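You operate a simulated robot arm through the tools that you are given. There is no shell and no other tool.

You run a simulated robot arm. Do the job below in one go: nothing can be reset, and whatever is moved stays where it is left.

JOB
Put things in order on the left end of the back table. At the end: the yellow lamp stands on top of the black cone; the silver long socket from the left end of the back table stands where the silver bowl stood; the silver bowl stands where the grey weight stood; the grey weight from the left end of the back table stands where the yellow lamp stood; whatever was shut is shut again. Leave all else as you found it, and nothing knocked over.

Only the result counts: the job must be done as asked and must still hold three seconds after the hand-in. Knocking over, shifting, dropping, spilling or breaking anything else fails it.

ROBOT AND FRAMES
A 7-joint arm with a two-finger gripper, fixed in place. Base frame: the origin is at the foot of the arm, x ahead of it, y to its left, z up; the work surface is at about z = 0. Lengths are in m, angles in degrees, forces in N, time in s.
With the tool pointing down near the work surface it reaches from about 0.16 to 0.38 m from the base axis. Its first joint turns from -72.0 to 72.0 degrees. Payload 0.6 kg.
The tool frame sits at the grasp point between the pads (the TCP): z along the fingers, y along the line on which they close. The tips reach 0.022 m beyond it. The gripper opens to 0.092 m; its body begins 0.065 m behind the TCP.
Orientation is that of the tool frame in the base frame, as a unit quaternion [x, y, z, w]. With the fingers straight down and closing along the base's y, the tool's x points along the base's -x, its y along +y and its z along -z.

CONTROLS
- The arm moves only by the tool jog_arm. Its arguments are lists of equal length, an entry for each row: "fingers": the gripper command, from -1 (fully open) to 1 (shut), values between in proportion; "xyz": the shift along the tool's x, y, z in units of 250 mm (1.0 is 250 mm), a list of three; "rotation": the turn, a rotation vector about the tool's x, y, z in units of 180 degrees (1.0 is 180 degrees), a list of three. In form: {"fingers": [fingers, ...], "xyz": [[dx, dy, dz], ...], "rotation": [[rx, ry, rz], ...]}. A call has 1 to 20 rows; each row is the pose to reach, as a shift and turn from the pose commanded when the call began, along the tool's axes at that moment. A call with a number of a shift or a turn outside -1 to 1 is refused whole. Each row takes 0.2 s and may step no farther than 0.05 m and 8.6 degrees from the row before; otherwise, or with a gripper value out of range, the whole call is refused. A pose out of reach is approached as far as the arm can. The call stops where the force on the tool passes 40 N (or 10 N more than at its start, if that is more) or the arm is blocked; 0.2 s more then pass. The fingers move at their own pace (about 0.0599 m/s each) and stop on an object; they squeeze with about 26 N. The grip force told is the motor's: it shows also when the fingers shut on nothing. Time passes only in rows, and 0.2 s behind the last, so rows that repeat a pose let the fingers close. The reply holds the time, the measured pose of the TCP, the force on the tool along the base axes, the opening and the grip force, in the units named above and with some noise, with the torque about the TCP (base axes, N m) and any sound that the robot's microphone picked up, and new pictures: "pictures" is both (left out), scene, wrist or none.
- Cameras (640 x 400 px; columns grow to the right, rows downward): "scene" is fixed at [0.0517, -0.2788, 0.4198]; the picture's right is [0.83, -0.56, 0.00], its down [-0.33, -0.49, -0.81] and it looks along [0.45, 0.67, -0.59] (base axes); focal length 214 px, centre (320, 200). "wrist" rides on the gripper at [0.071, 0.019, -0.102] in the tool frame; the picture's right is [-0.26, 0.97, 0.00], its down [-0.75, -0.20, -0.62] and it looks along [-0.60, -0.16, 0.78] (tool axes); focal length 280 px, centre (320, 200). There is no depth. A picture from a camera that has moved, and an enlarged one, comes with that camera's place and axes in the base frame and with its lens. The place of the scene camera against the robot may be out by one fixed shift of up to 0.025 m in any direction.
- close_up(camera, box): a new picture of the part [left, top, right, bottom] of that camera's present view, enlarged. It takes no simulated time.
- sign_off(): hands the job in; it is judged then, once.

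Places have to be worked out from the pictures, the camera data and where the tool is seen. Open the gripper and draw the arm clear of the work before you hand the job in, unless the task says otherwise.

The tools are called after "Call:" as name(argument=value, ...) on one line, values as JSON. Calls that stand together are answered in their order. jog_arm: Moves the arm, as the interface text tells. Its arguments: {"type":"object","properties":{"fingers":{"type":"array","items":{"type":"number"}},"xyz":{"type":"array","items":{"type":"array","items":{"type":"number"}}},"rotation":{"type":"array","items":{"type":"array","items":{"type":"number"}}},"pictures":{"type":"string","enum":["both","scene","wrist","none"]}},"required":["fingers","xyz","rotation"]} The other tools are called the same way: close_up (camera, box) takes an enlarged picture of a part of a camera's view; sign_off () hands the job in.

At the start:

```text
time_s: 0.0
eef_pos: [0.1743, -0.104, 0.3142]
orientation: [0.0, 1.0, 0.0, 0.0]
wrist_force: [-0.5, -0.2, 0.2]
ft_torque: [-0.01, 0.0, 0.02]
width: 0.0918
gripper_force: 0.0
```

scene: 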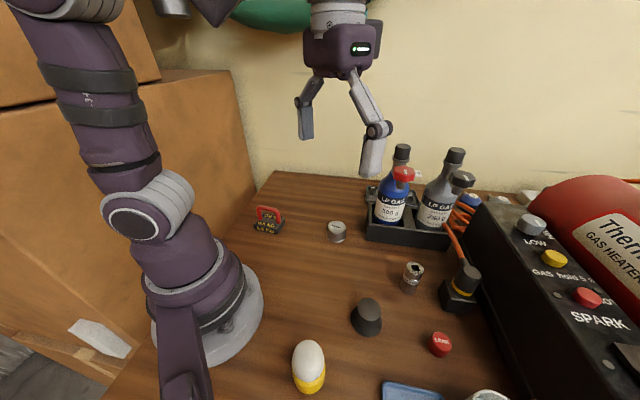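
wrist: 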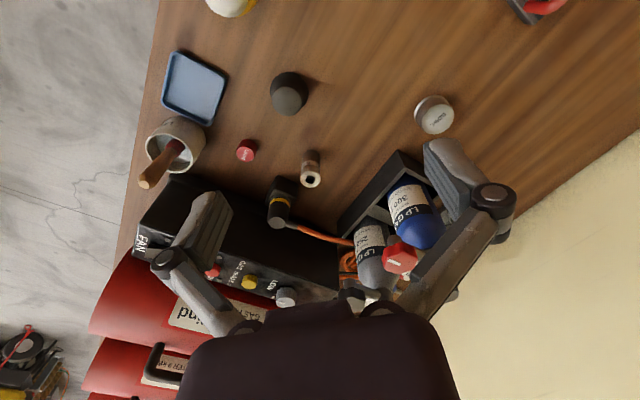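

I start by looking closely at the scene to identify the objects before moving anything.

Call:
close_up(camera="scene", box=[230, 180, 390, 280])

Call:
close_up(camera="scene", box=[280, 280, 472, 400])

Call:
close_up(camera="scene", box=[350, 140, 510, 240])

Call:
close_up(camera="wrist", box=[130, 0, 450, 200])

```text
4.00 times, centred on (310, 230) of scene
camera zoom: at [0.0517, -0.2788, 0.4198], right [0.83, -0.56, 0.0], down [-0.33, -0.49, -0.81], along [0.45, 0.67, -0.59], focal length 858 px, centre (360, 80)
```

zoom: 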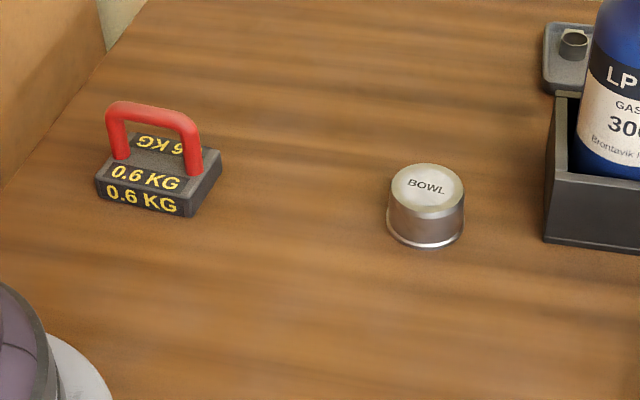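

```text
3.33 times, centred on (376, 340) of scene
camera zoom: at [0.0517, -0.2788, 0.4198], right [0.83, -0.56, 0.0], down [-0.33, -0.49, -0.81], along [0.45, 0.67, -0.59], focal length 715 px, centre (133, -267)
```

zoom: 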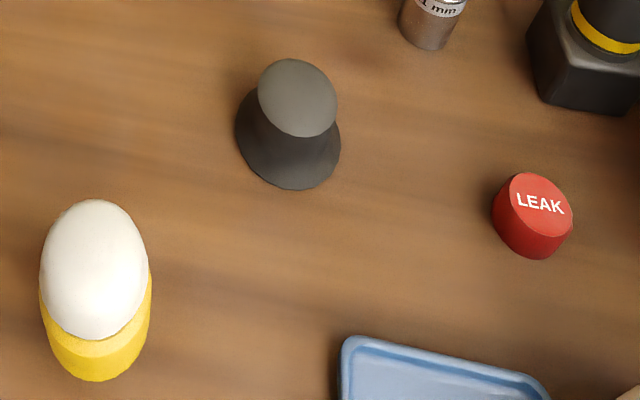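

```text
4.00 times, centred on (430, 190) of scene
camera zoom: at [0.0517, -0.2788, 0.4198], right [0.83, -0.56, 0.0], down [-0.33, -0.49, -0.81], along [0.45, 0.67, -0.59], focal length 858 px, centre (-120, 240)
```

zoom: 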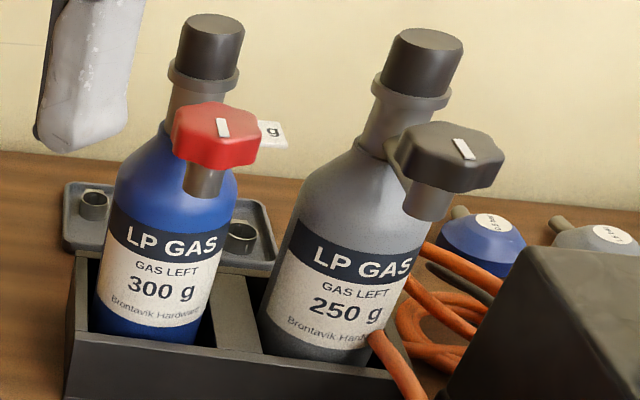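

```text
2.00 times, centred on (290, 100) of wrist
camera zoom: at [0.1034, -0.0853, 0.4154], right [0.26, 0.97, 0.0], down [0.75, -0.2, 0.62], along [0.6, -0.16, -0.78], focal length 561 px, centre (380, 400)
```

zoom: 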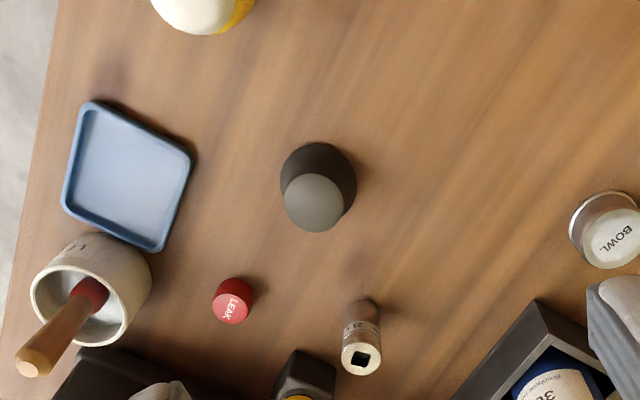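

I see the weight (0.6 kg, red handle), the bowl, the cone, the egg-shaped lamp and the long socket. I take further close-ups to check details and surroundings before the first move.

Call:
close_up(camera="scene", box=[380, 240, 500, 315])

Call:
close_up(camera="wrist", box=[380, 0, 640, 163])

Call:
close_up(camera="scene", box=[40, 300, 360, 400])

Call:
close_up(camera="scene", box=[480, 170, 640, 270])

Call:
close_up(camera="wrist", box=[0, 300, 160, 400])

```text
5.33 times, centred on (440, 278) of scene
camera zoom: at [0.0517, -0.2788, 0.4198], right [0.83, -0.56, 0.0], down [-0.33, -0.49, -0.81], along [0.45, 0.67, -0.59], focal length 1144 px, centre (-320, -213)
```

zoom: 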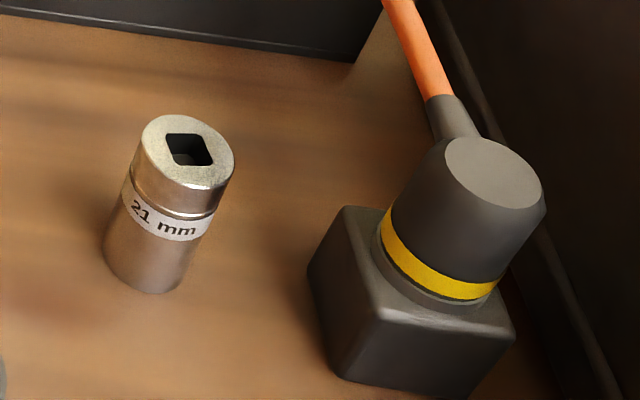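

```text
2.45 times, centred on (510, 82) of wrist
camera zoom: at [0.1034, -0.0853, 0.4154], right [0.26, 0.97, 0.0], down [0.75, -0.2, 0.62], along [0.6, -0.16, -0.78], focal length 688 px, centre (-146, 491)
```

zoom: 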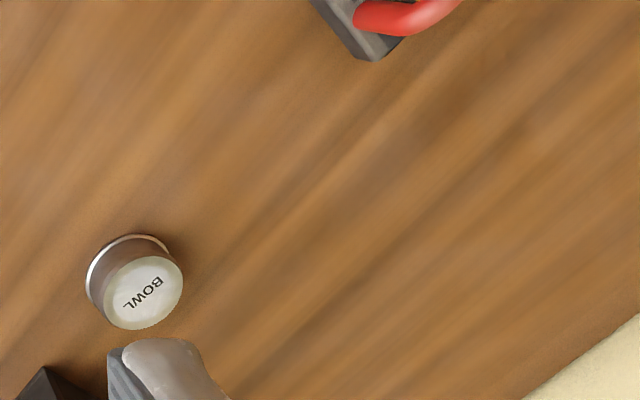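

```text
2.00 times, centred on (200, 350) of scene
camera zoom: at [0.0517, -0.2788, 0.4198], right [0.83, -0.56, 0.0], down [-0.33, -0.49, -0.81], along [0.45, 0.67, -0.59], focal length 429 px, centre (560, -100)
```

zoom: 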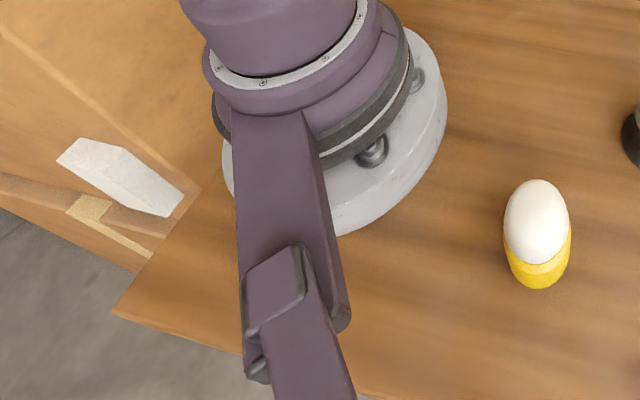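

```text
4.00 times, centred on (560, 220) of scene
camera zoom: at [0.0517, -0.2788, 0.4198], right [0.83, -0.56, 0.0], down [-0.33, -0.49, -0.81], along [0.45, 0.67, -0.59], focal length 858 px, centre (-640, 120)
```

zoom: 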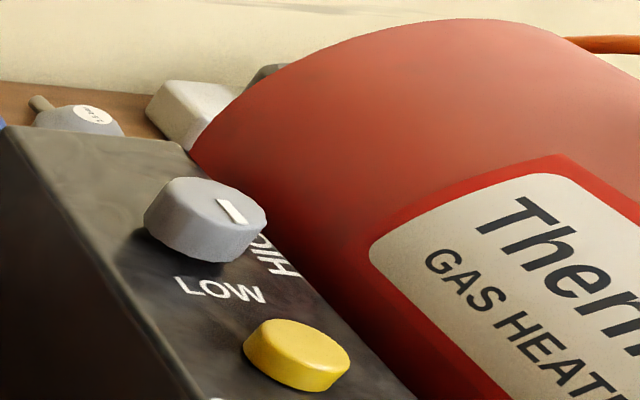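

```text
4.00 times, centred on (80, 350) of wrist
camera zoom: at [0.1034, -0.0853, 0.4154], right [0.26, 0.97, 0.0], down [0.75, -0.2, 0.62], along [0.6, -0.16, -0.78], focal length 1122 px, centre (1280, -400)
```

zoom: 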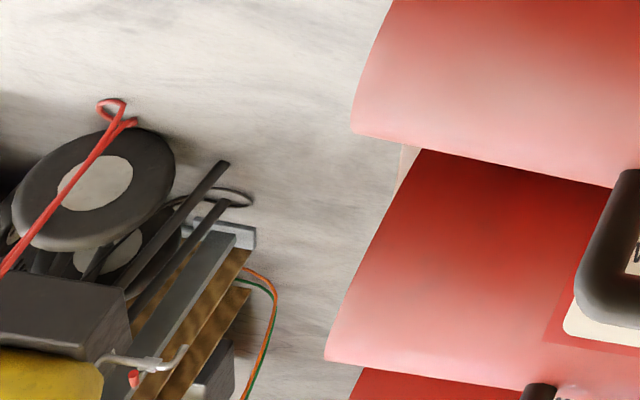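

The scene gives rough positions: cone ≈ (0.22,-0.165), lamp ≈ (0.09,-0.18), socket ≈ (0.33,-0.16), bowl ≈ (0.31,0.045), weight ≈ (0.175,0.175). I move above the lamp, staying high, with the tool yawed -60° for a closer wrist view.

Call:
jog_arm(fingers=[-1, -1, -1, -1, -1, -1, -1, -1, -1], xyz=[[0.04, -0.035, 0.03], [0.08, -0.07, 0.06], [0.12, -0.105, 0.09], [0.16, -0.14, 0.12], [0.2, -0.175, 0.15], [0.24, -0.21, 0.18], [0.28, -0.245, 0.21], [0.32, -0.28, 0.24], [0.32, -0.28, 0.24]], rotation=[[0, 0, 0.0417], [0, 0, 0.0833], [0, 0, 0.125], [0, 0, 0.1667], [0, 0, 0.2083], [0, 0, 0.25], [0, 0, 0.2917], [0, 0, 0.3333], [0, 0, 0.3333]])

```text
time_s: 2.0
eef_pos: [0.0925, -0.173, 0.2538]
orientation: [0.501, 0.866, 0.0, -0.001]
wrist_force: [-0.5, 0.2, 0.1]
ft_torque: [-0.02, 0.01, 0.01]
width: 0.0919
gripper_force: 0.0
camera wrist: at [0.0741, -0.1024, 0.3544], right [0.97, 0.25, 0.0], down [0.2, -0.76, 0.62], along [0.16, -0.6, -0.78], focal length 280 px, centre (320, 200)
```

scene: 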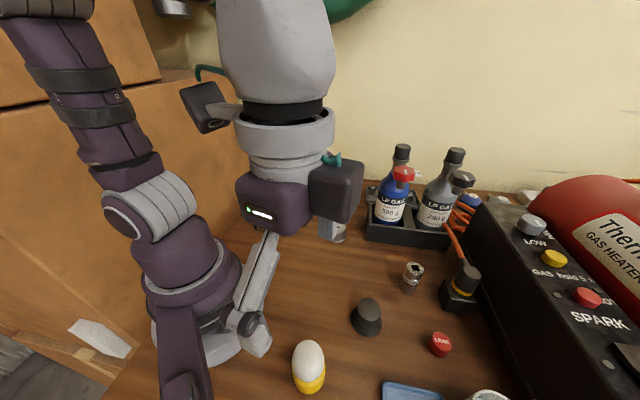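
wrist: 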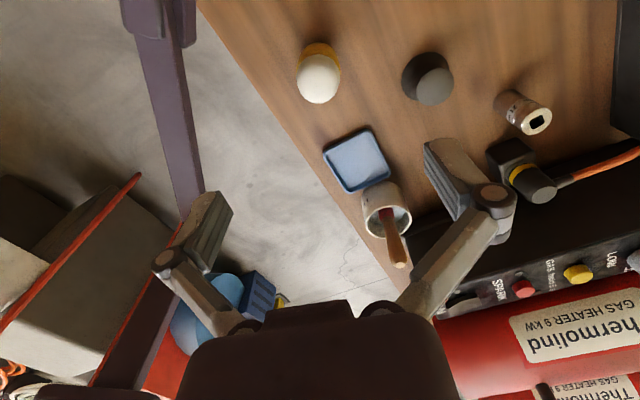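

The lamp, cone and socket are all visible in the wrist view. I zoom in to measure them.

Call:
close_up(camera="wrist", box=[260, 20, 420, 120])

Call:
close_up(camera="wrist", box=[390, 30, 582, 150])

Call:
close_up(camera="scene", box=[230, 280, 390, 400])

```text
4.00 times, centred on (340, 70) of wrist
camera zoom: at [0.0741, -0.1024, 0.3544], right [0.97, 0.25, 0.0], down [0.2, -0.76, 0.62], along [0.16, -0.6, -0.78], focal length 1122 px, centre (240, 720)
```

zoom: 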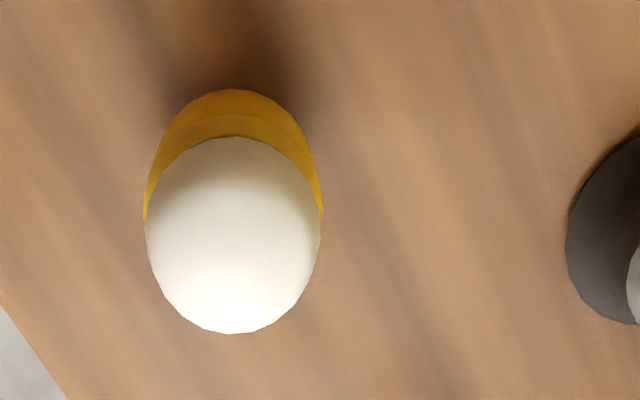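

```text
3.33 times, centred on (486, 90) of wrist
camera zoom: at [0.0741, -0.1024, 0.3544], right [0.97, 0.25, 0.0], down [0.2, -0.76, 0.62], along [0.16, -0.6, -0.78], focal length 935 px, centre (-233, 567)
```

zoom: 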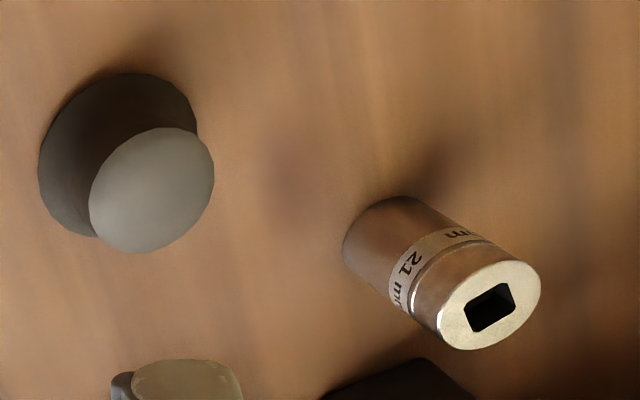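

```text
3.33 times, centred on (310, 340) of scene
camera zoom: at [0.0517, -0.2788, 0.4198], right [0.83, -0.56, 0.0], down [-0.33, -0.49, -0.81], along [0.45, 0.67, -0.59], focal length 715 px, centre (353, -267)
```

zoom: 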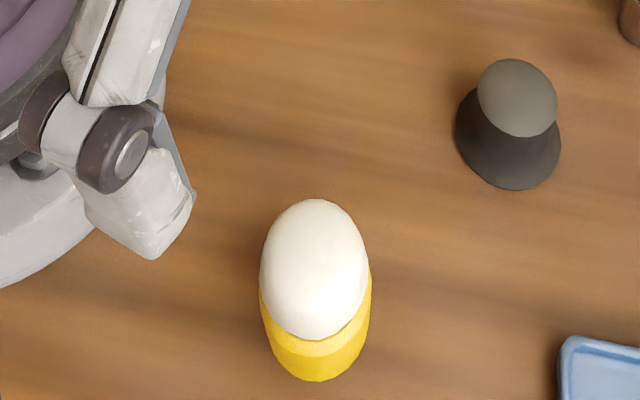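

Estimates for the lamp differ by about 1 cm between views (≈(0.093,-0.17 to -0.18)). I lower straight down to z≈0.14 (tips well above the lamp) to look from closer.

Call:
jog_arm(fingers=[-1, -1, -1, -1, -1], xyz=[[0, 0, 0.1], [0, 0, 0.2], [0, 0, 0.32], [0, 0, 0.44], [0, 0, 0.44]], rotation=[[0, 0, 0], [0, 0, 0], [0, 0, 0], [0, 0, 0], [0, 0, 0]])

```text
time_s: 3.2
eef_pos: [0.0939, -0.1746, 0.1453]
orientation: [0.5, 0.866, 0.001, 0.0]
wrist_force: [0.5, -0.7, -0.7]
ft_torque: [-0.03, 0.02, 0.04]
width: 0.0922
gripper_force: 0.2
camera wrist: at [0.0752, -0.1036, 0.246], right [0.97, 0.26, 0.0], down [0.2, -0.75, 0.63], along [0.16, -0.6, -0.78], focal length 280 px, centre (320, 200)
```

scene: 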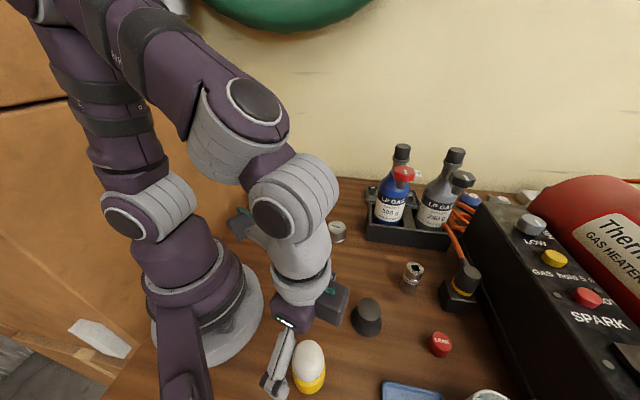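
wrist: 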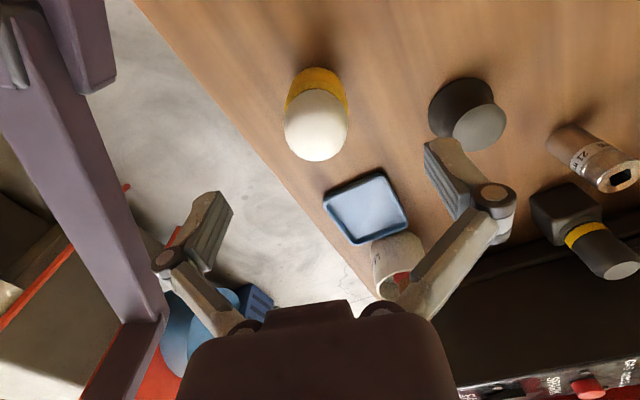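

Call:
close_up(camera="wrist", box=[240, 40, 400, 180])

Call:
close_up(camera="wrist", box=[410, 60, 570, 160])

```text
2.86 times, centred on (320, 110) of wrist
camera zoom: at [0.0752, -0.1036, 0.246], right [0.97, 0.26, 0.0], down [0.2, -0.75, 0.63], along [0.16, -0.6, -0.78], focal length 801 px, centre (320, 457)
```

zoom: 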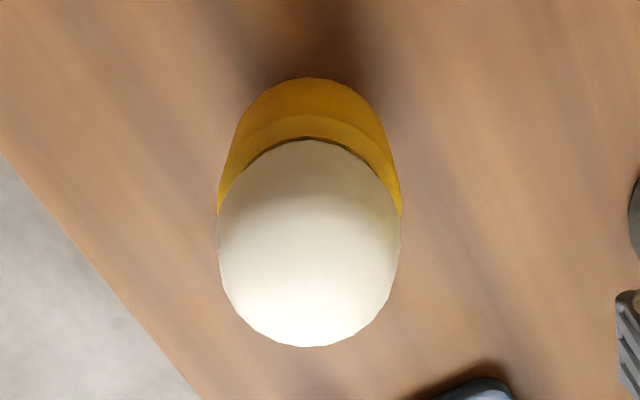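

```text
4.00 times, centred on (490, 110) of wrist
camera zoom: at [0.0752, -0.1036, 0.246], right [0.97, 0.26, 0.0], down [0.2, -0.75, 0.63], along [0.16, -0.6, -0.78], focal length 1122 px, centre (-360, 560)
```

zoom: 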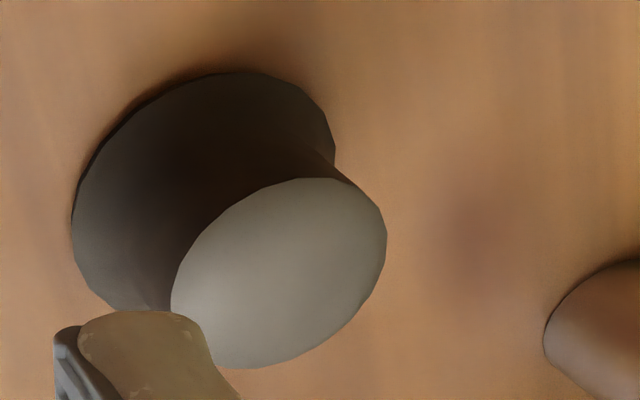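

The lamp reads (0.092,-0.180) from both wrist views, about 9 cm tall; the cone is at (0.220,-0.160), top ≈ 0.038 m. I shift a few mm to centre on the lamp and lower to z≈0.10 (fingers straddling) to check alignment.

Call:
jog_arm(fingers=[-1, -1, -1, -1], xyz=[[-0.0132, -0.0168, 0.0], [-0.0132, -0.0168, 0.09], [-0.0132, -0.0168, 0.18], [-0.0132, -0.0168, 0.18]], rotation=[[0, 0, 0], [0, 0, 0], [0, 0, 0], [0, 0, 0]])

```text
time_s: 4.2
eef_pos: [0.093, -0.1794, 0.101]
orientation: [0.5, 0.866, 0.001, 0.0]
wrist_force: [0.6, 0.5, 0.2]
ft_torque: [0.02, 0.0, -0.03]
width: 0.0923
gripper_force: 0.1
camera wrist: at [0.0741, -0.1078, 0.2015], right [0.97, 0.26, 0.0], down [0.2, -0.75, 0.62], along [0.16, -0.6, -0.78], focal length 280 px, centre (320, 200)
```

scene: 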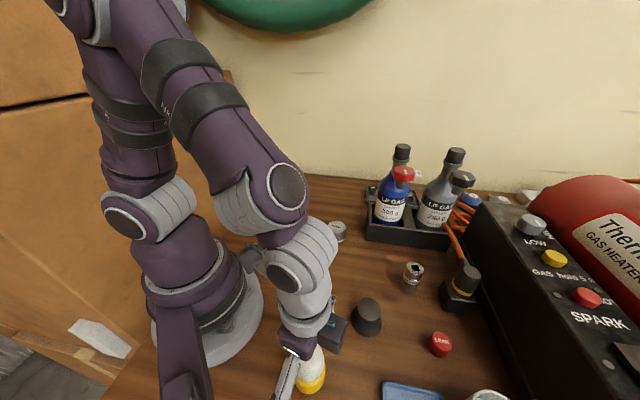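
wrist: 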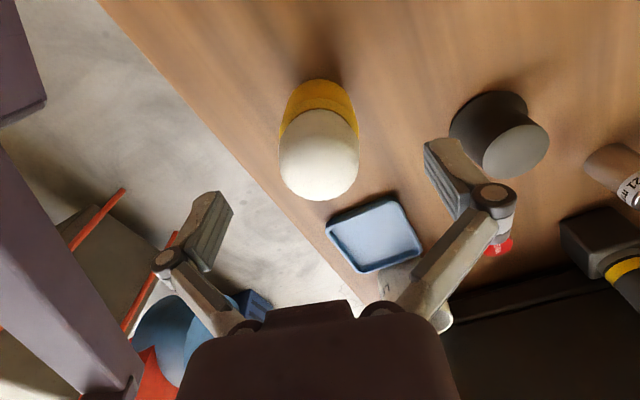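

The lamp is now centred between the fingers (column ≈319) and reads (0.093,-0.181). I lower to z≈0.05 and then close on it.

Call:
jog_arm(fingers=[-1, -1, -1, -1, -1], xyz=[[0, 0, 0.05], [0, 0, 0.1], [0, 0, 0.15], [0, 0, 0.2], [0, 0, 0.2]], rotation=[[0, 0, 0], [0, 0, 0], [0, 0, 0], [0, 0, 0], [0, 0, 0]])

```text
time_s: 5.4
eef_pos: [0.0916, -0.1806, 0.0486]
orientation: [0.501, 0.866, 0.0, 0.0]
wrist_force: [-0.2, 0.0, -0.5]
ft_torque: [0.01, -0.03, 0.03]
width: 0.0919
gripper_force: 0.0
camera wrist: at [0.0734, -0.108, 0.1503], right [0.97, 0.26, 0.0], down [0.2, -0.75, 0.63], along [0.16, -0.6, -0.78], focal length 280 px, centre (320, 200)
```

scene: 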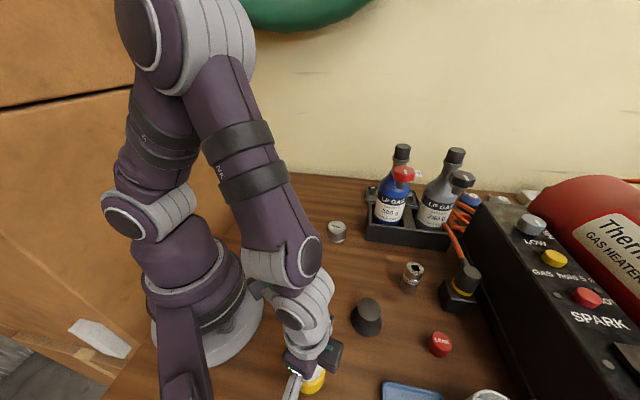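
wrist: 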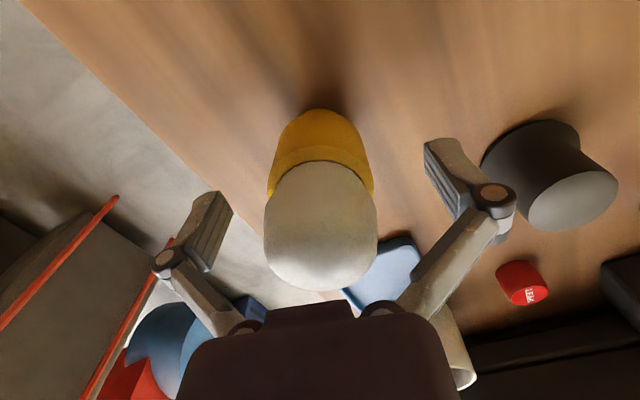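

The lamp sits midway between the fingers with the yellow shoulder near TCP height. I close the gripper here.

Call:
jog_arm(fingers=[1, 1, 1, 1, 1], xyz=[[0, 0, 0.008], [0, 0, 0.008], [0, 0, 0.008], [0, 0, 0.008], [0, 0, 0.008]], rotation=[[0, 0, 0], [0, 0, 0], [0, 0, 0], [0, 0, 0], [0, 0, 0]], pictures="wrist")

```text
time_s: 6.6
eef_pos: [0.0932, -0.1794, 0.0467]
orientation: [0.5, 0.866, 0.0, 0.0]
wrist_force: [1.4, 2.5, 12.2]
ft_torque: [0.09, -0.05, -0.01]
width: 0.043
gripper_force: 26.0
camera wrist: at [0.0735, -0.1079, 0.1484], right [0.97, 0.26, 0.0], down [0.2, -0.75, 0.63], along [0.16, -0.6, -0.78], focal length 280 px, centre (320, 200)
```

wrist: 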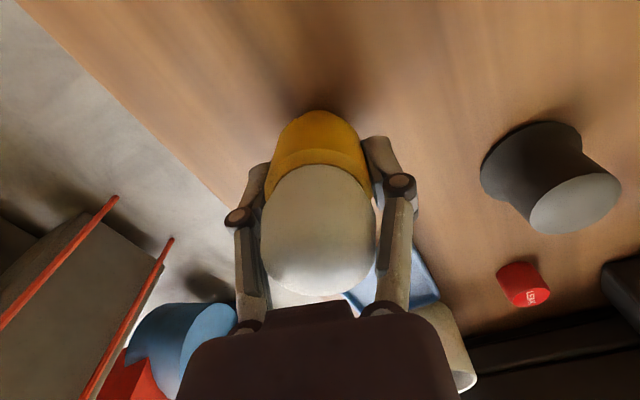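

The gripper holds the lamp (43 mm wide, 26 N), with a 12 N upward reaction, suggesting a slight wedge on the dome. I lift a few mm and look whether it follows.

Call:
jog_arm(fingers=[1, 1, 1, 1], xyz=[[0, 0, -0.008], [0, 0, -0.016], [0, 0, -0.032], [0, 0, -0.032]], rotation=[[0, 0, 0], [0, 0, 0], [0, 0, 0], [0, 0, 0]])

Call:
close_up(camera="wrist", box=[220, 90, 420, 300])

```text
time_s: 7.6
eef_pos: [0.0925, -0.1787, 0.055]
orientation: [0.5, 0.866, 0.0, -0.001]
wrist_force: [0.4, -0.2, -0.9]
ft_torque: [0.0, 0.0, 0.0]
width: 0.0428
gripper_force: 26.2
camera wrist: at [0.0741, -0.1079, 0.1562], right [0.97, 0.26, 0.0], down [0.2, -0.75, 0.62], along [0.16, -0.6, -0.78], focal length 280 px, centre (320, 200)
```

scene: 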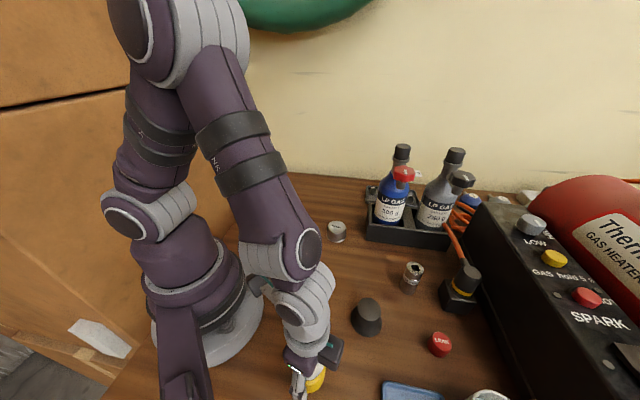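
wrist: 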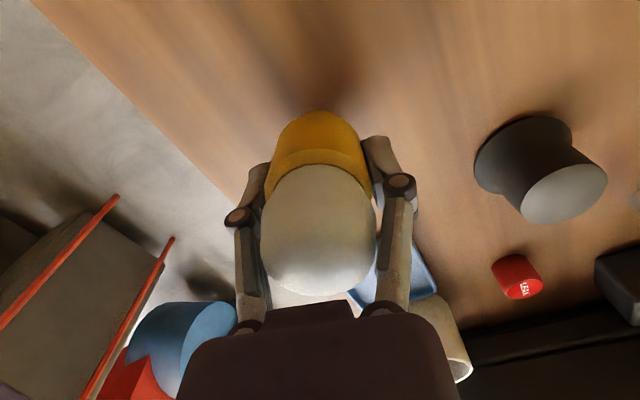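

```text
1.90 times, centred on (320, 195) of wrist
camera zoom: at [0.0741, -0.1079, 0.1562], right [0.97, 0.26, 0.0], down [0.2, -0.75, 0.62], along [0.16, -0.6, -0.78], focal length 534 px, centre (320, 210)
```

zoom: 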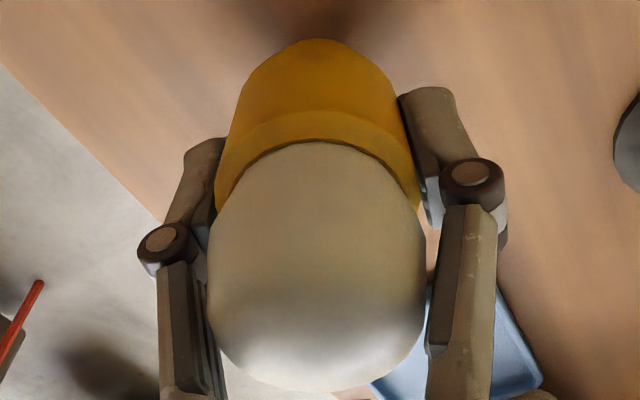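

The lamp follows cleanly (bottom = TCP z − 0.047). I lift it to z≈0.125 and carry it over the cone at about (0.220,-0.160).

Call:
jog_arm(fingers=[1, 1, 1, 1, 1, 1, 1, 1, 1, 1], xyz=[[0, 0, -0.1], [0, 0, -0.2], [0, 0, -0.28], [-0.032, 0.08, -0.28], [-0.063, 0.16, -0.28], [-0.095, 0.24, -0.28], [-0.127, 0.32, -0.28], [-0.158, 0.4, -0.28], [-0.19, 0.481, -0.28], [-0.19, 0.481, -0.28]], rotation=[[0, 0, 0], [0, 0, 0], [0, 0, 0], [0, 0, 0], [0, 0, 0], [0, 0, 0], [0, 0, 0], [0, 0, 0], [0, 0, 0], [0, 0, 0]])

Call:
close_up(camera="wrist", box=[220, 20, 420, 145])

Call:
close_up(camera="scene", box=[300, 240, 460, 340])

```text
time_s: 9.8
eef_pos: [0.2193, -0.1597, 0.1245]
orientation: [0.499, 0.866, 0.0, -0.001]
wrist_force: [-0.8, 0.0, -0.5]
ft_torque: [-0.01, -0.01, -0.01]
width: 0.043
gripper_force: 25.8
camera wrist: at [0.2004, -0.0892, 0.2259], right [0.97, 0.26, 0.0], down [0.2, -0.75, 0.62], along [0.16, -0.6, -0.78], focal length 280 px, centre (320, 200)
```

scene: 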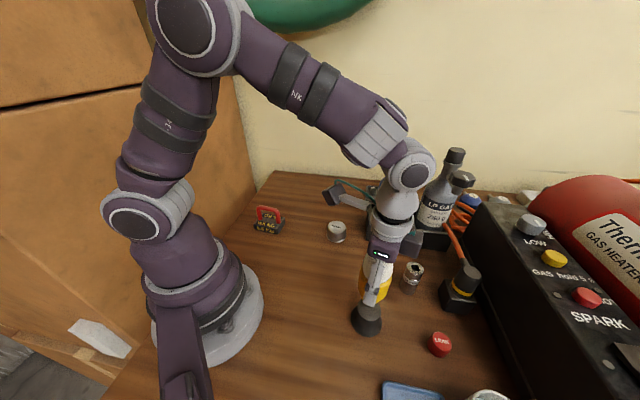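
wrist: 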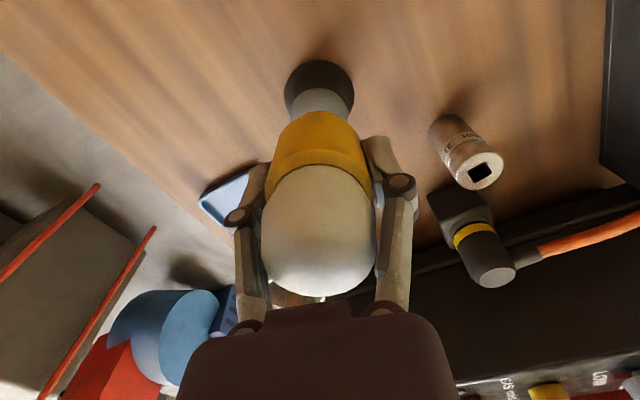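

```text
3.20 times, centred on (320, 82) of wrist
camera zoom: at [0.2004, -0.0892, 0.2259], right [0.97, 0.26, 0.0], down [0.2, -0.75, 0.62], along [0.16, -0.6, -0.78], focal length 897 px, centre (320, 576)
```

zoom: 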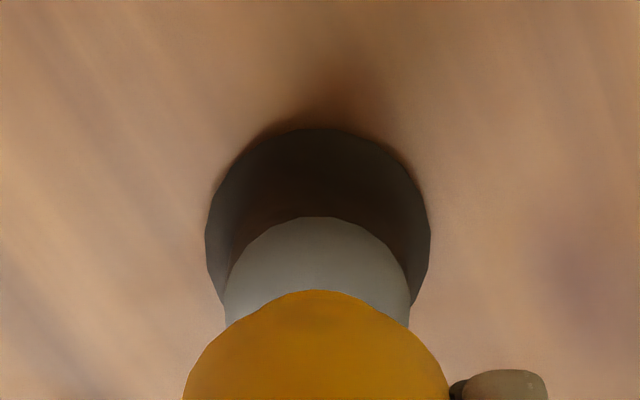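

```text
4.00 times, centred on (380, 290) of scene
camera zoom: at [0.0517, -0.2788, 0.4198], right [0.83, -0.56, 0.0], down [-0.33, -0.49, -0.81], along [0.45, 0.67, -0.59], focal length 858 px, centre (80, -160)
```

zoom: 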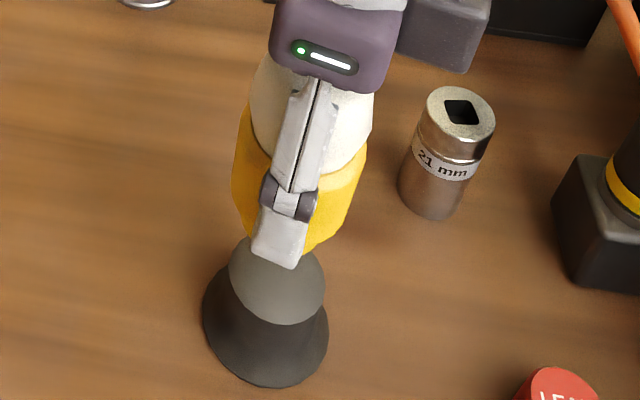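

The lamp is aligned over the cone to within ~2 mm laterally. I lower to just above the cone top (TCP ≈0.09).

Call:
jog_arm(fingers=[1, 1, 1, 1, 1], xyz=[[0, 0, 0.04], [0, 0, 0.08], [0, 0, 0.11], [0, 0, 0.136], [0, 0, 0.136]], rotation=[[0, 0, 0], [0, 0, 0], [0, 0, 0], [0, 0, 0], [0, 0, 0]])

Call:
close_up(camera="wrist", box=[220, 20, 420, 145])

Call:
close_up(camera="scene", box=[300, 240, 460, 340])

```text
time_s: 11.0
eef_pos: [0.2204, -0.1609, 0.0923]
orientation: [0.5, 0.866, 0.0, 0.001]
wrist_force: [-2.5, 3.4, 17.8]
ft_torque: [0.18, 0.16, -0.01]
width: 0.0429
gripper_force: 26.2
camera wrist: at [0.2014, -0.0893, 0.1931], right [0.97, 0.26, 0.0], down [0.2, -0.75, 0.63], along [0.16, -0.6, -0.78], focal length 280 px, centre (320, 200)
```

scene: 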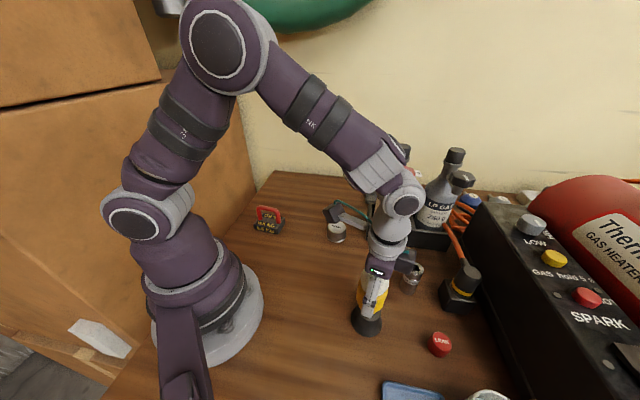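
wrist: 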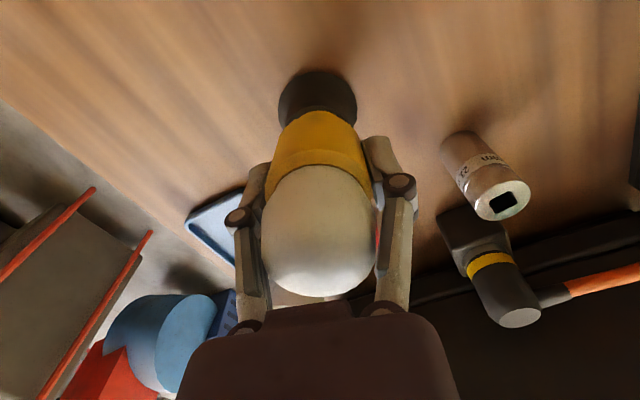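

```text
3.20 times, centred on (320, 82) of wrist
camera zoom: at [0.2014, -0.0893, 0.1931], right [0.97, 0.26, 0.0], down [0.2, -0.75, 0.63], along [0.16, -0.6, -0.78], focal length 897 px, centre (320, 576)
```

zoom: 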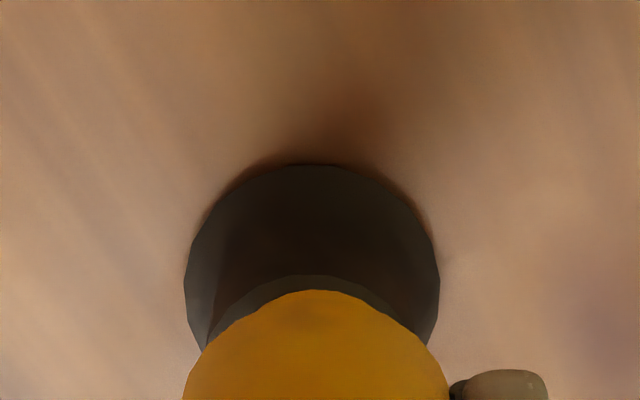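

```text
4.00 times, centred on (380, 290) of scene
camera zoom: at [0.0516, -0.2788, 0.4198], right [0.83, -0.56, 0.0], down [-0.33, -0.49, -0.81], along [0.45, 0.67, -0.59], focal length 858 px, centre (80, -160)
```

zoom: 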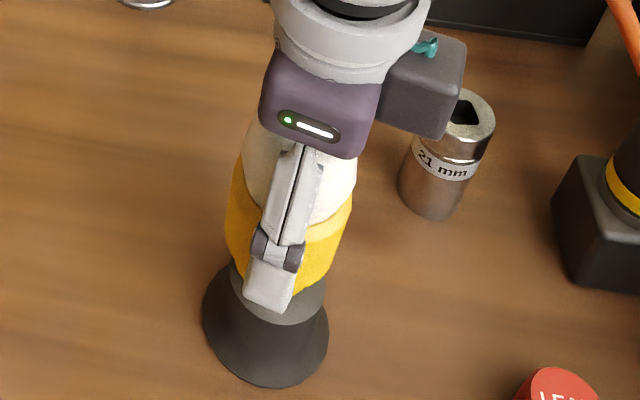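

Contact is made (17.8 N at TCP z 0.092, so the cone top is ≈0.045 m). The lamp sits ~2.5 mm too far outward, so I lift slightly, shift it back by that much and lower again gently.

Call:
jog_arm(fingers=[1, 1, 1, 1, 1], xyz=[[0, 0, -0.02], [0.0097, 0.0026, -0.02], [0.0097, 0.0026, -0.012], [0.0097, 0.0026, -0.007], [0.0097, 0.0026, -0.007]], rotation=[[0, 0, 0], [0, 0, 0], [0, 0, 0], [0, 0, 0], [0, 0, 0]])

Call:
close_up(camera="wrist", box=[220, 20, 420, 145])

```text
time_s: 12.2
eef_pos: [0.22, -0.1581, 0.0926]
orientation: [0.5, 0.866, 0.0, 0.0]
wrist_force: [-0.1, -0.1, -0.2]
ft_torque: [0.01, 0.0, -0.03]
width: 0.0428
gripper_force: 26.4
camera wrist: at [0.2011, -0.0868, 0.1938], right [0.97, 0.26, 0.0], down [0.2, -0.75, 0.62], along [0.16, -0.6, -0.78], focal length 280 px, centre (320, 200)
```

scene: 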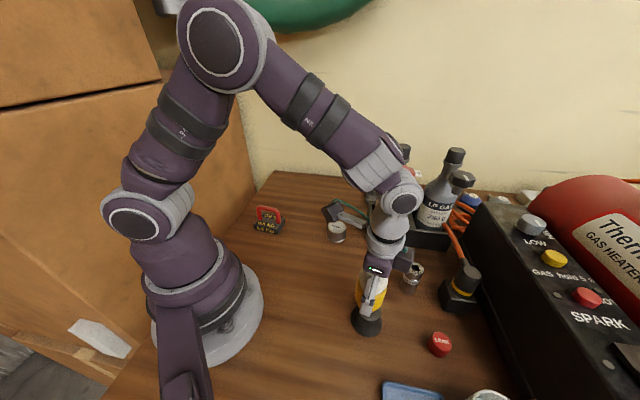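
wrist: 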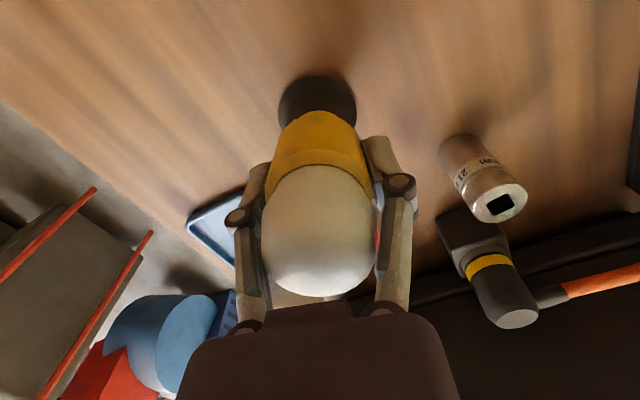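

```text
3.20 times, centred on (320, 82) of wrist
camera zoom: at [0.2011, -0.0868, 0.1938], right [0.97, 0.26, 0.0], down [0.2, -0.75, 0.62], along [0.16, -0.6, -0.78], focal length 897 px, centre (320, 576)
```

zoom: 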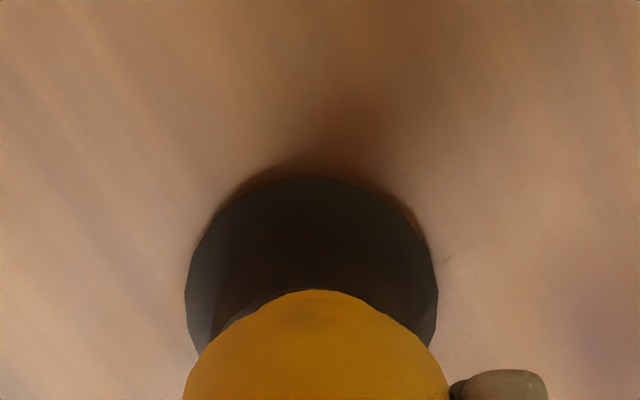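

The lamp's near rim now matches the cone's top rim and the force is near zero. I lower in 0.75 mm steps until light contact.

Call:
jog_arm(fingers=[1, 1, 1], xyz=[[0, 0, 0.002], [0, 0, 0.004], [0, 0, 0.004]], rotation=[[0, 0, 0], [0, 0, 0], [0, 0, 0]], pictures="none")

```text
time_s: 13.0
eef_pos: [0.2206, -0.1584, 0.0923]
orientation: [0.5, 0.866, 0.0, 0.0]
wrist_force: [1.0, 1.8, 8.8]
ft_torque: [0.04, -0.02, 0.01]
width: 0.0427
gripper_force: 25.9
```

Light centred contact (8.8 N, negligible torque). I back off a fraction and open the gripper.

Call:
jog_arm(fingers=[1, 0.3, -0.2, -0.6, -1, -1, -1], xyz=[[0, 0, -0.002], [0, 0, -0.002], [0, 0, -0.002], [0, 0, -0.002], [0, 0, -0.002], [0, 0, -0.002], [0, 0, -0.002]], rotation=[[0, 0, 0], [0, 0, 0], [0, 0, 0], [0, 0, 0], [0, 0, 0], [0, 0, 0], [0, 0, 0]])

Call:
close_up(camera="wrist", box=[220, 60, 480, 223])

Call:
close_up(camera="scene", box=[300, 240, 460, 340])

```text
time_s: 14.6
eef_pos: [0.2201, -0.1577, 0.0922]
orientation: [0.5, 0.866, 0.0, 0.0]
wrist_force: [0.0, 0.7, -0.4]
ft_torque: [0.0, -0.02, 0.04]
width: 0.092
gripper_force: 0.1
camera wrist: at [0.2005, -0.0871, 0.1934], right [0.97, 0.26, 0.0], down [0.2, -0.75, 0.62], along [0.16, -0.6, -0.78], focal length 280 px, centre (320, 200)
```

scene: 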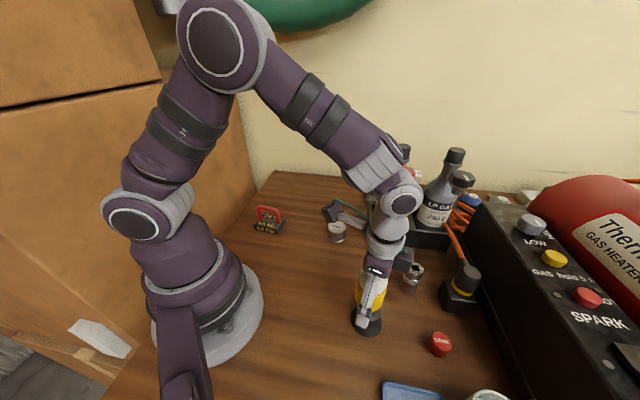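
wrist: 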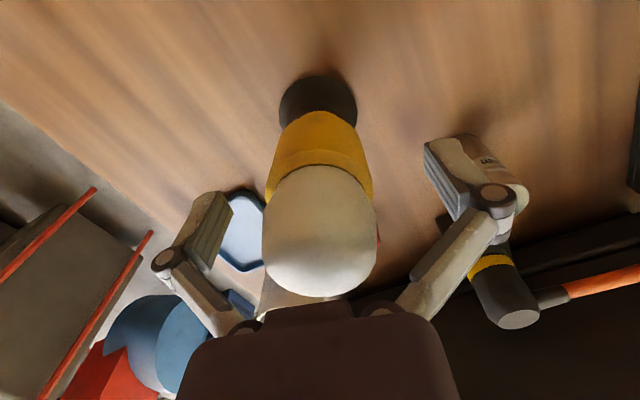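

```text
2.45 times, centred on (350, 142) of wrist
camera zoom: at [0.2005, -0.0871, 0.1934], right [0.97, 0.26, 0.0], down [0.2, -0.75, 0.62], along [0.16, -0.6, -0.78], focal length 688 px, centre (246, 344)
```

zoom: 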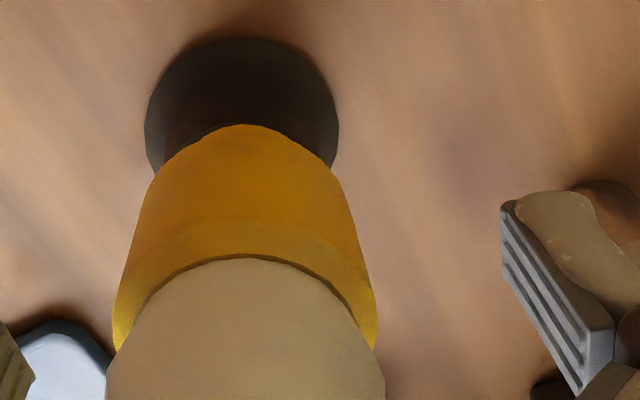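

```text
4.00 times, centred on (380, 290) of scene
camera zoom: at [0.0517, -0.2788, 0.4198], right [0.83, -0.56, 0.0], down [-0.33, -0.49, -0.81], along [0.45, 0.67, -0.59], focal length 858 px, centre (80, -160)
```

zoom: 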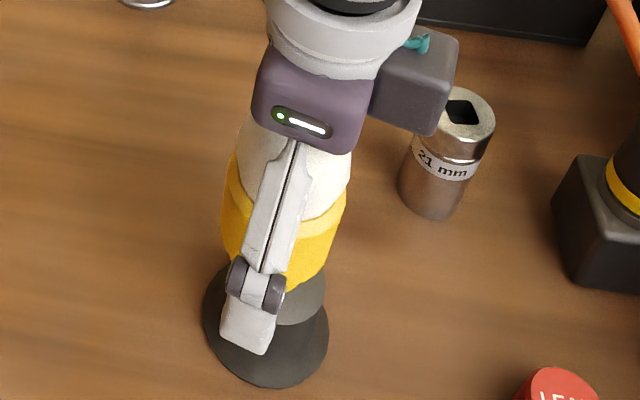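

The lamp stands on the cone, fingers are clear. I raise straight up to z≈0.25.

Call:
jog_arm(fingers=[-1, -1, -1, -1, -1, -1], xyz=[[0, 0, -0.06], [0, 0, -0.2], [0, 0, -0.36], [0, 0, -0.52], [0, 0, -0.66], [0, 0, -0.66]], rotation=[[0, 0, 0], [0, 0, 0], [0, 0, 0], [0, 0, 0], [0, 0, 0], [0, 0, 0]])

Call:
close_up(camera="wrist", box=[220, 0, 460, 150])

Call:
close_up(camera="scene", box=[300, 240, 460, 340])

```text
time_s: 16.0
eef_pos: [0.219, -0.1583, 0.2568]
orientation: [0.5, 0.866, 0.0, 0.0]
wrist_force: [0.3, -0.3, -0.8]
ft_torque: [0.02, 0.0, 0.01]
width: 0.0921
gripper_force: 0.1
camera wrist: at [0.2005, -0.0878, 0.3579], right [0.97, 0.26, 0.0], down [0.2, -0.75, 0.62], along [0.16, -0.6, -0.78], focal length 280 px, centre (320, 200)
```

scene: 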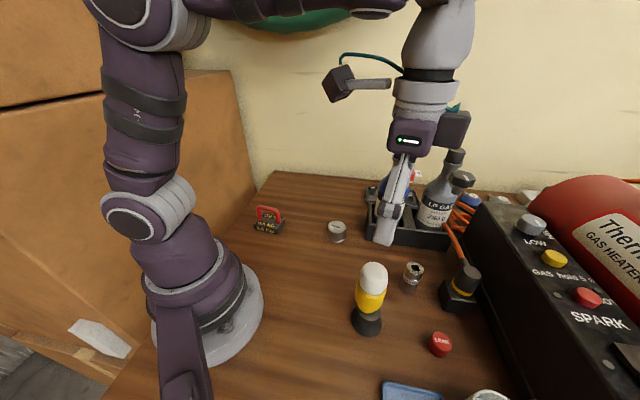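
wrist: 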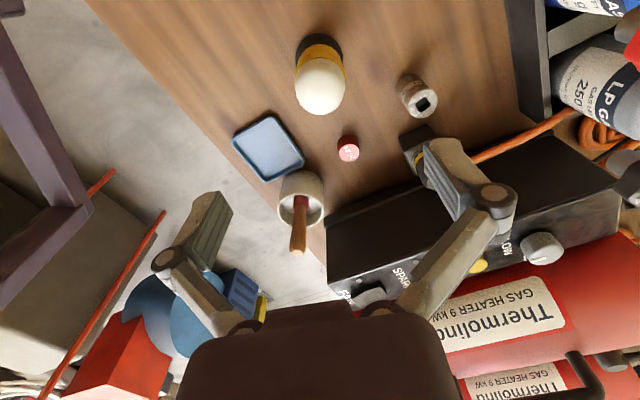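

```text
2.67 times, centred on (340, 75) of wrist
camera zoom: at [0.2005, -0.0878, 0.3579], right [0.97, 0.26, 0.0], down [0.2, -0.75, 0.62], along [0.16, -0.6, -0.78], focal length 748 px, centre (267, 533)
```

zoom: 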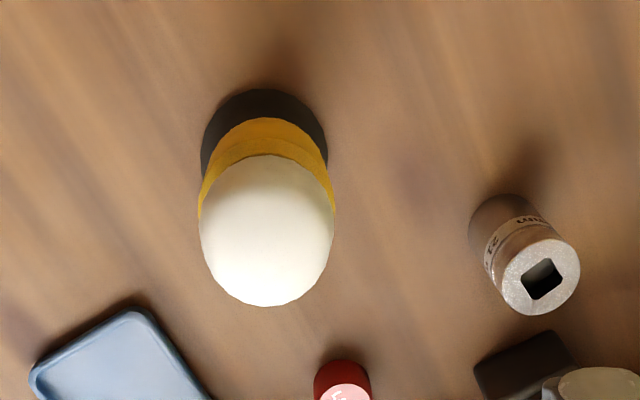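

```text
4.00 times, centred on (380, 290) of scene
camera zoom: at [0.0517, -0.2788, 0.4198], right [0.83, -0.56, 0.0], down [-0.33, -0.49, -0.81], along [0.45, 0.67, -0.59], focal length 858 px, centre (80, -160)
```

zoom: 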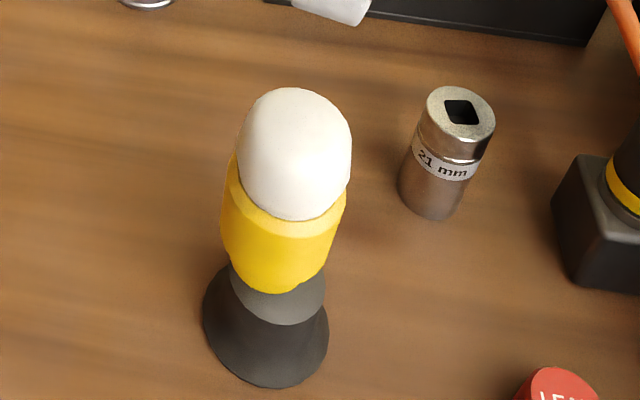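

The lamp is standing upright on the cone; socket reads (0.334,-0.161), ~6 cm tall. Now I go toward the grey weight at height z≈0.257, in two legs, yawing to about -51° so the fingers will close across its handle.

Call:
jog_arm(fingers=[-1, -1, -1, -1, -1, -1], xyz=[[0.12, 0.049, 0], [0.24, 0.098, 0], [0.36, 0.147, 0], [0.48, 0.196, 0], [0.604, 0.245, 0], [0.604, 0.245, 0]], rotation=[[0, 0, -0.01], [0, 0, -0.02], [0, 0, -0.03], [0, 0, -0.04], [0, 0, -0.05], [0, 0, -0.05]])

```text
time_s: 17.4
eef_pos: [0.1965, 0.0043, 0.257]
orientation: [0.43, 0.903, 0.0, 0.0]
wrist_force: [-0.2, 0.1, 0.5]
ft_torque: [0.01, -0.01, 0.05]
width: 0.0919
gripper_force: 0.0
camera wrist: at [0.1662, 0.071, 0.3583], right [0.91, 0.4, 0.0], down [0.32, -0.71, 0.62], along [0.25, -0.57, -0.78], focal length 280 px, centre (320, 200)
```

scene: 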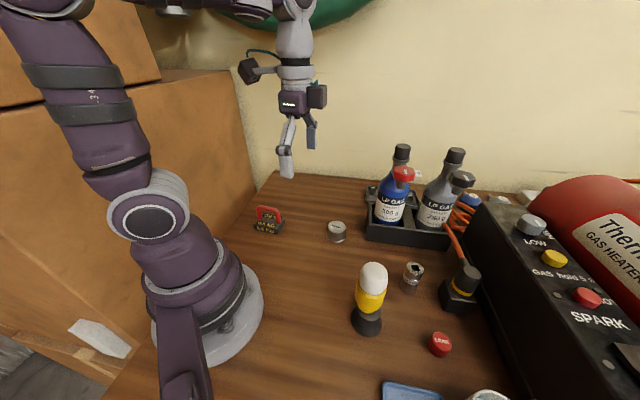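
wrist: 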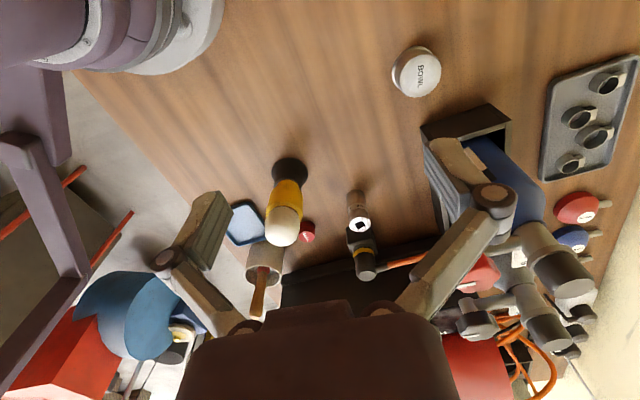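

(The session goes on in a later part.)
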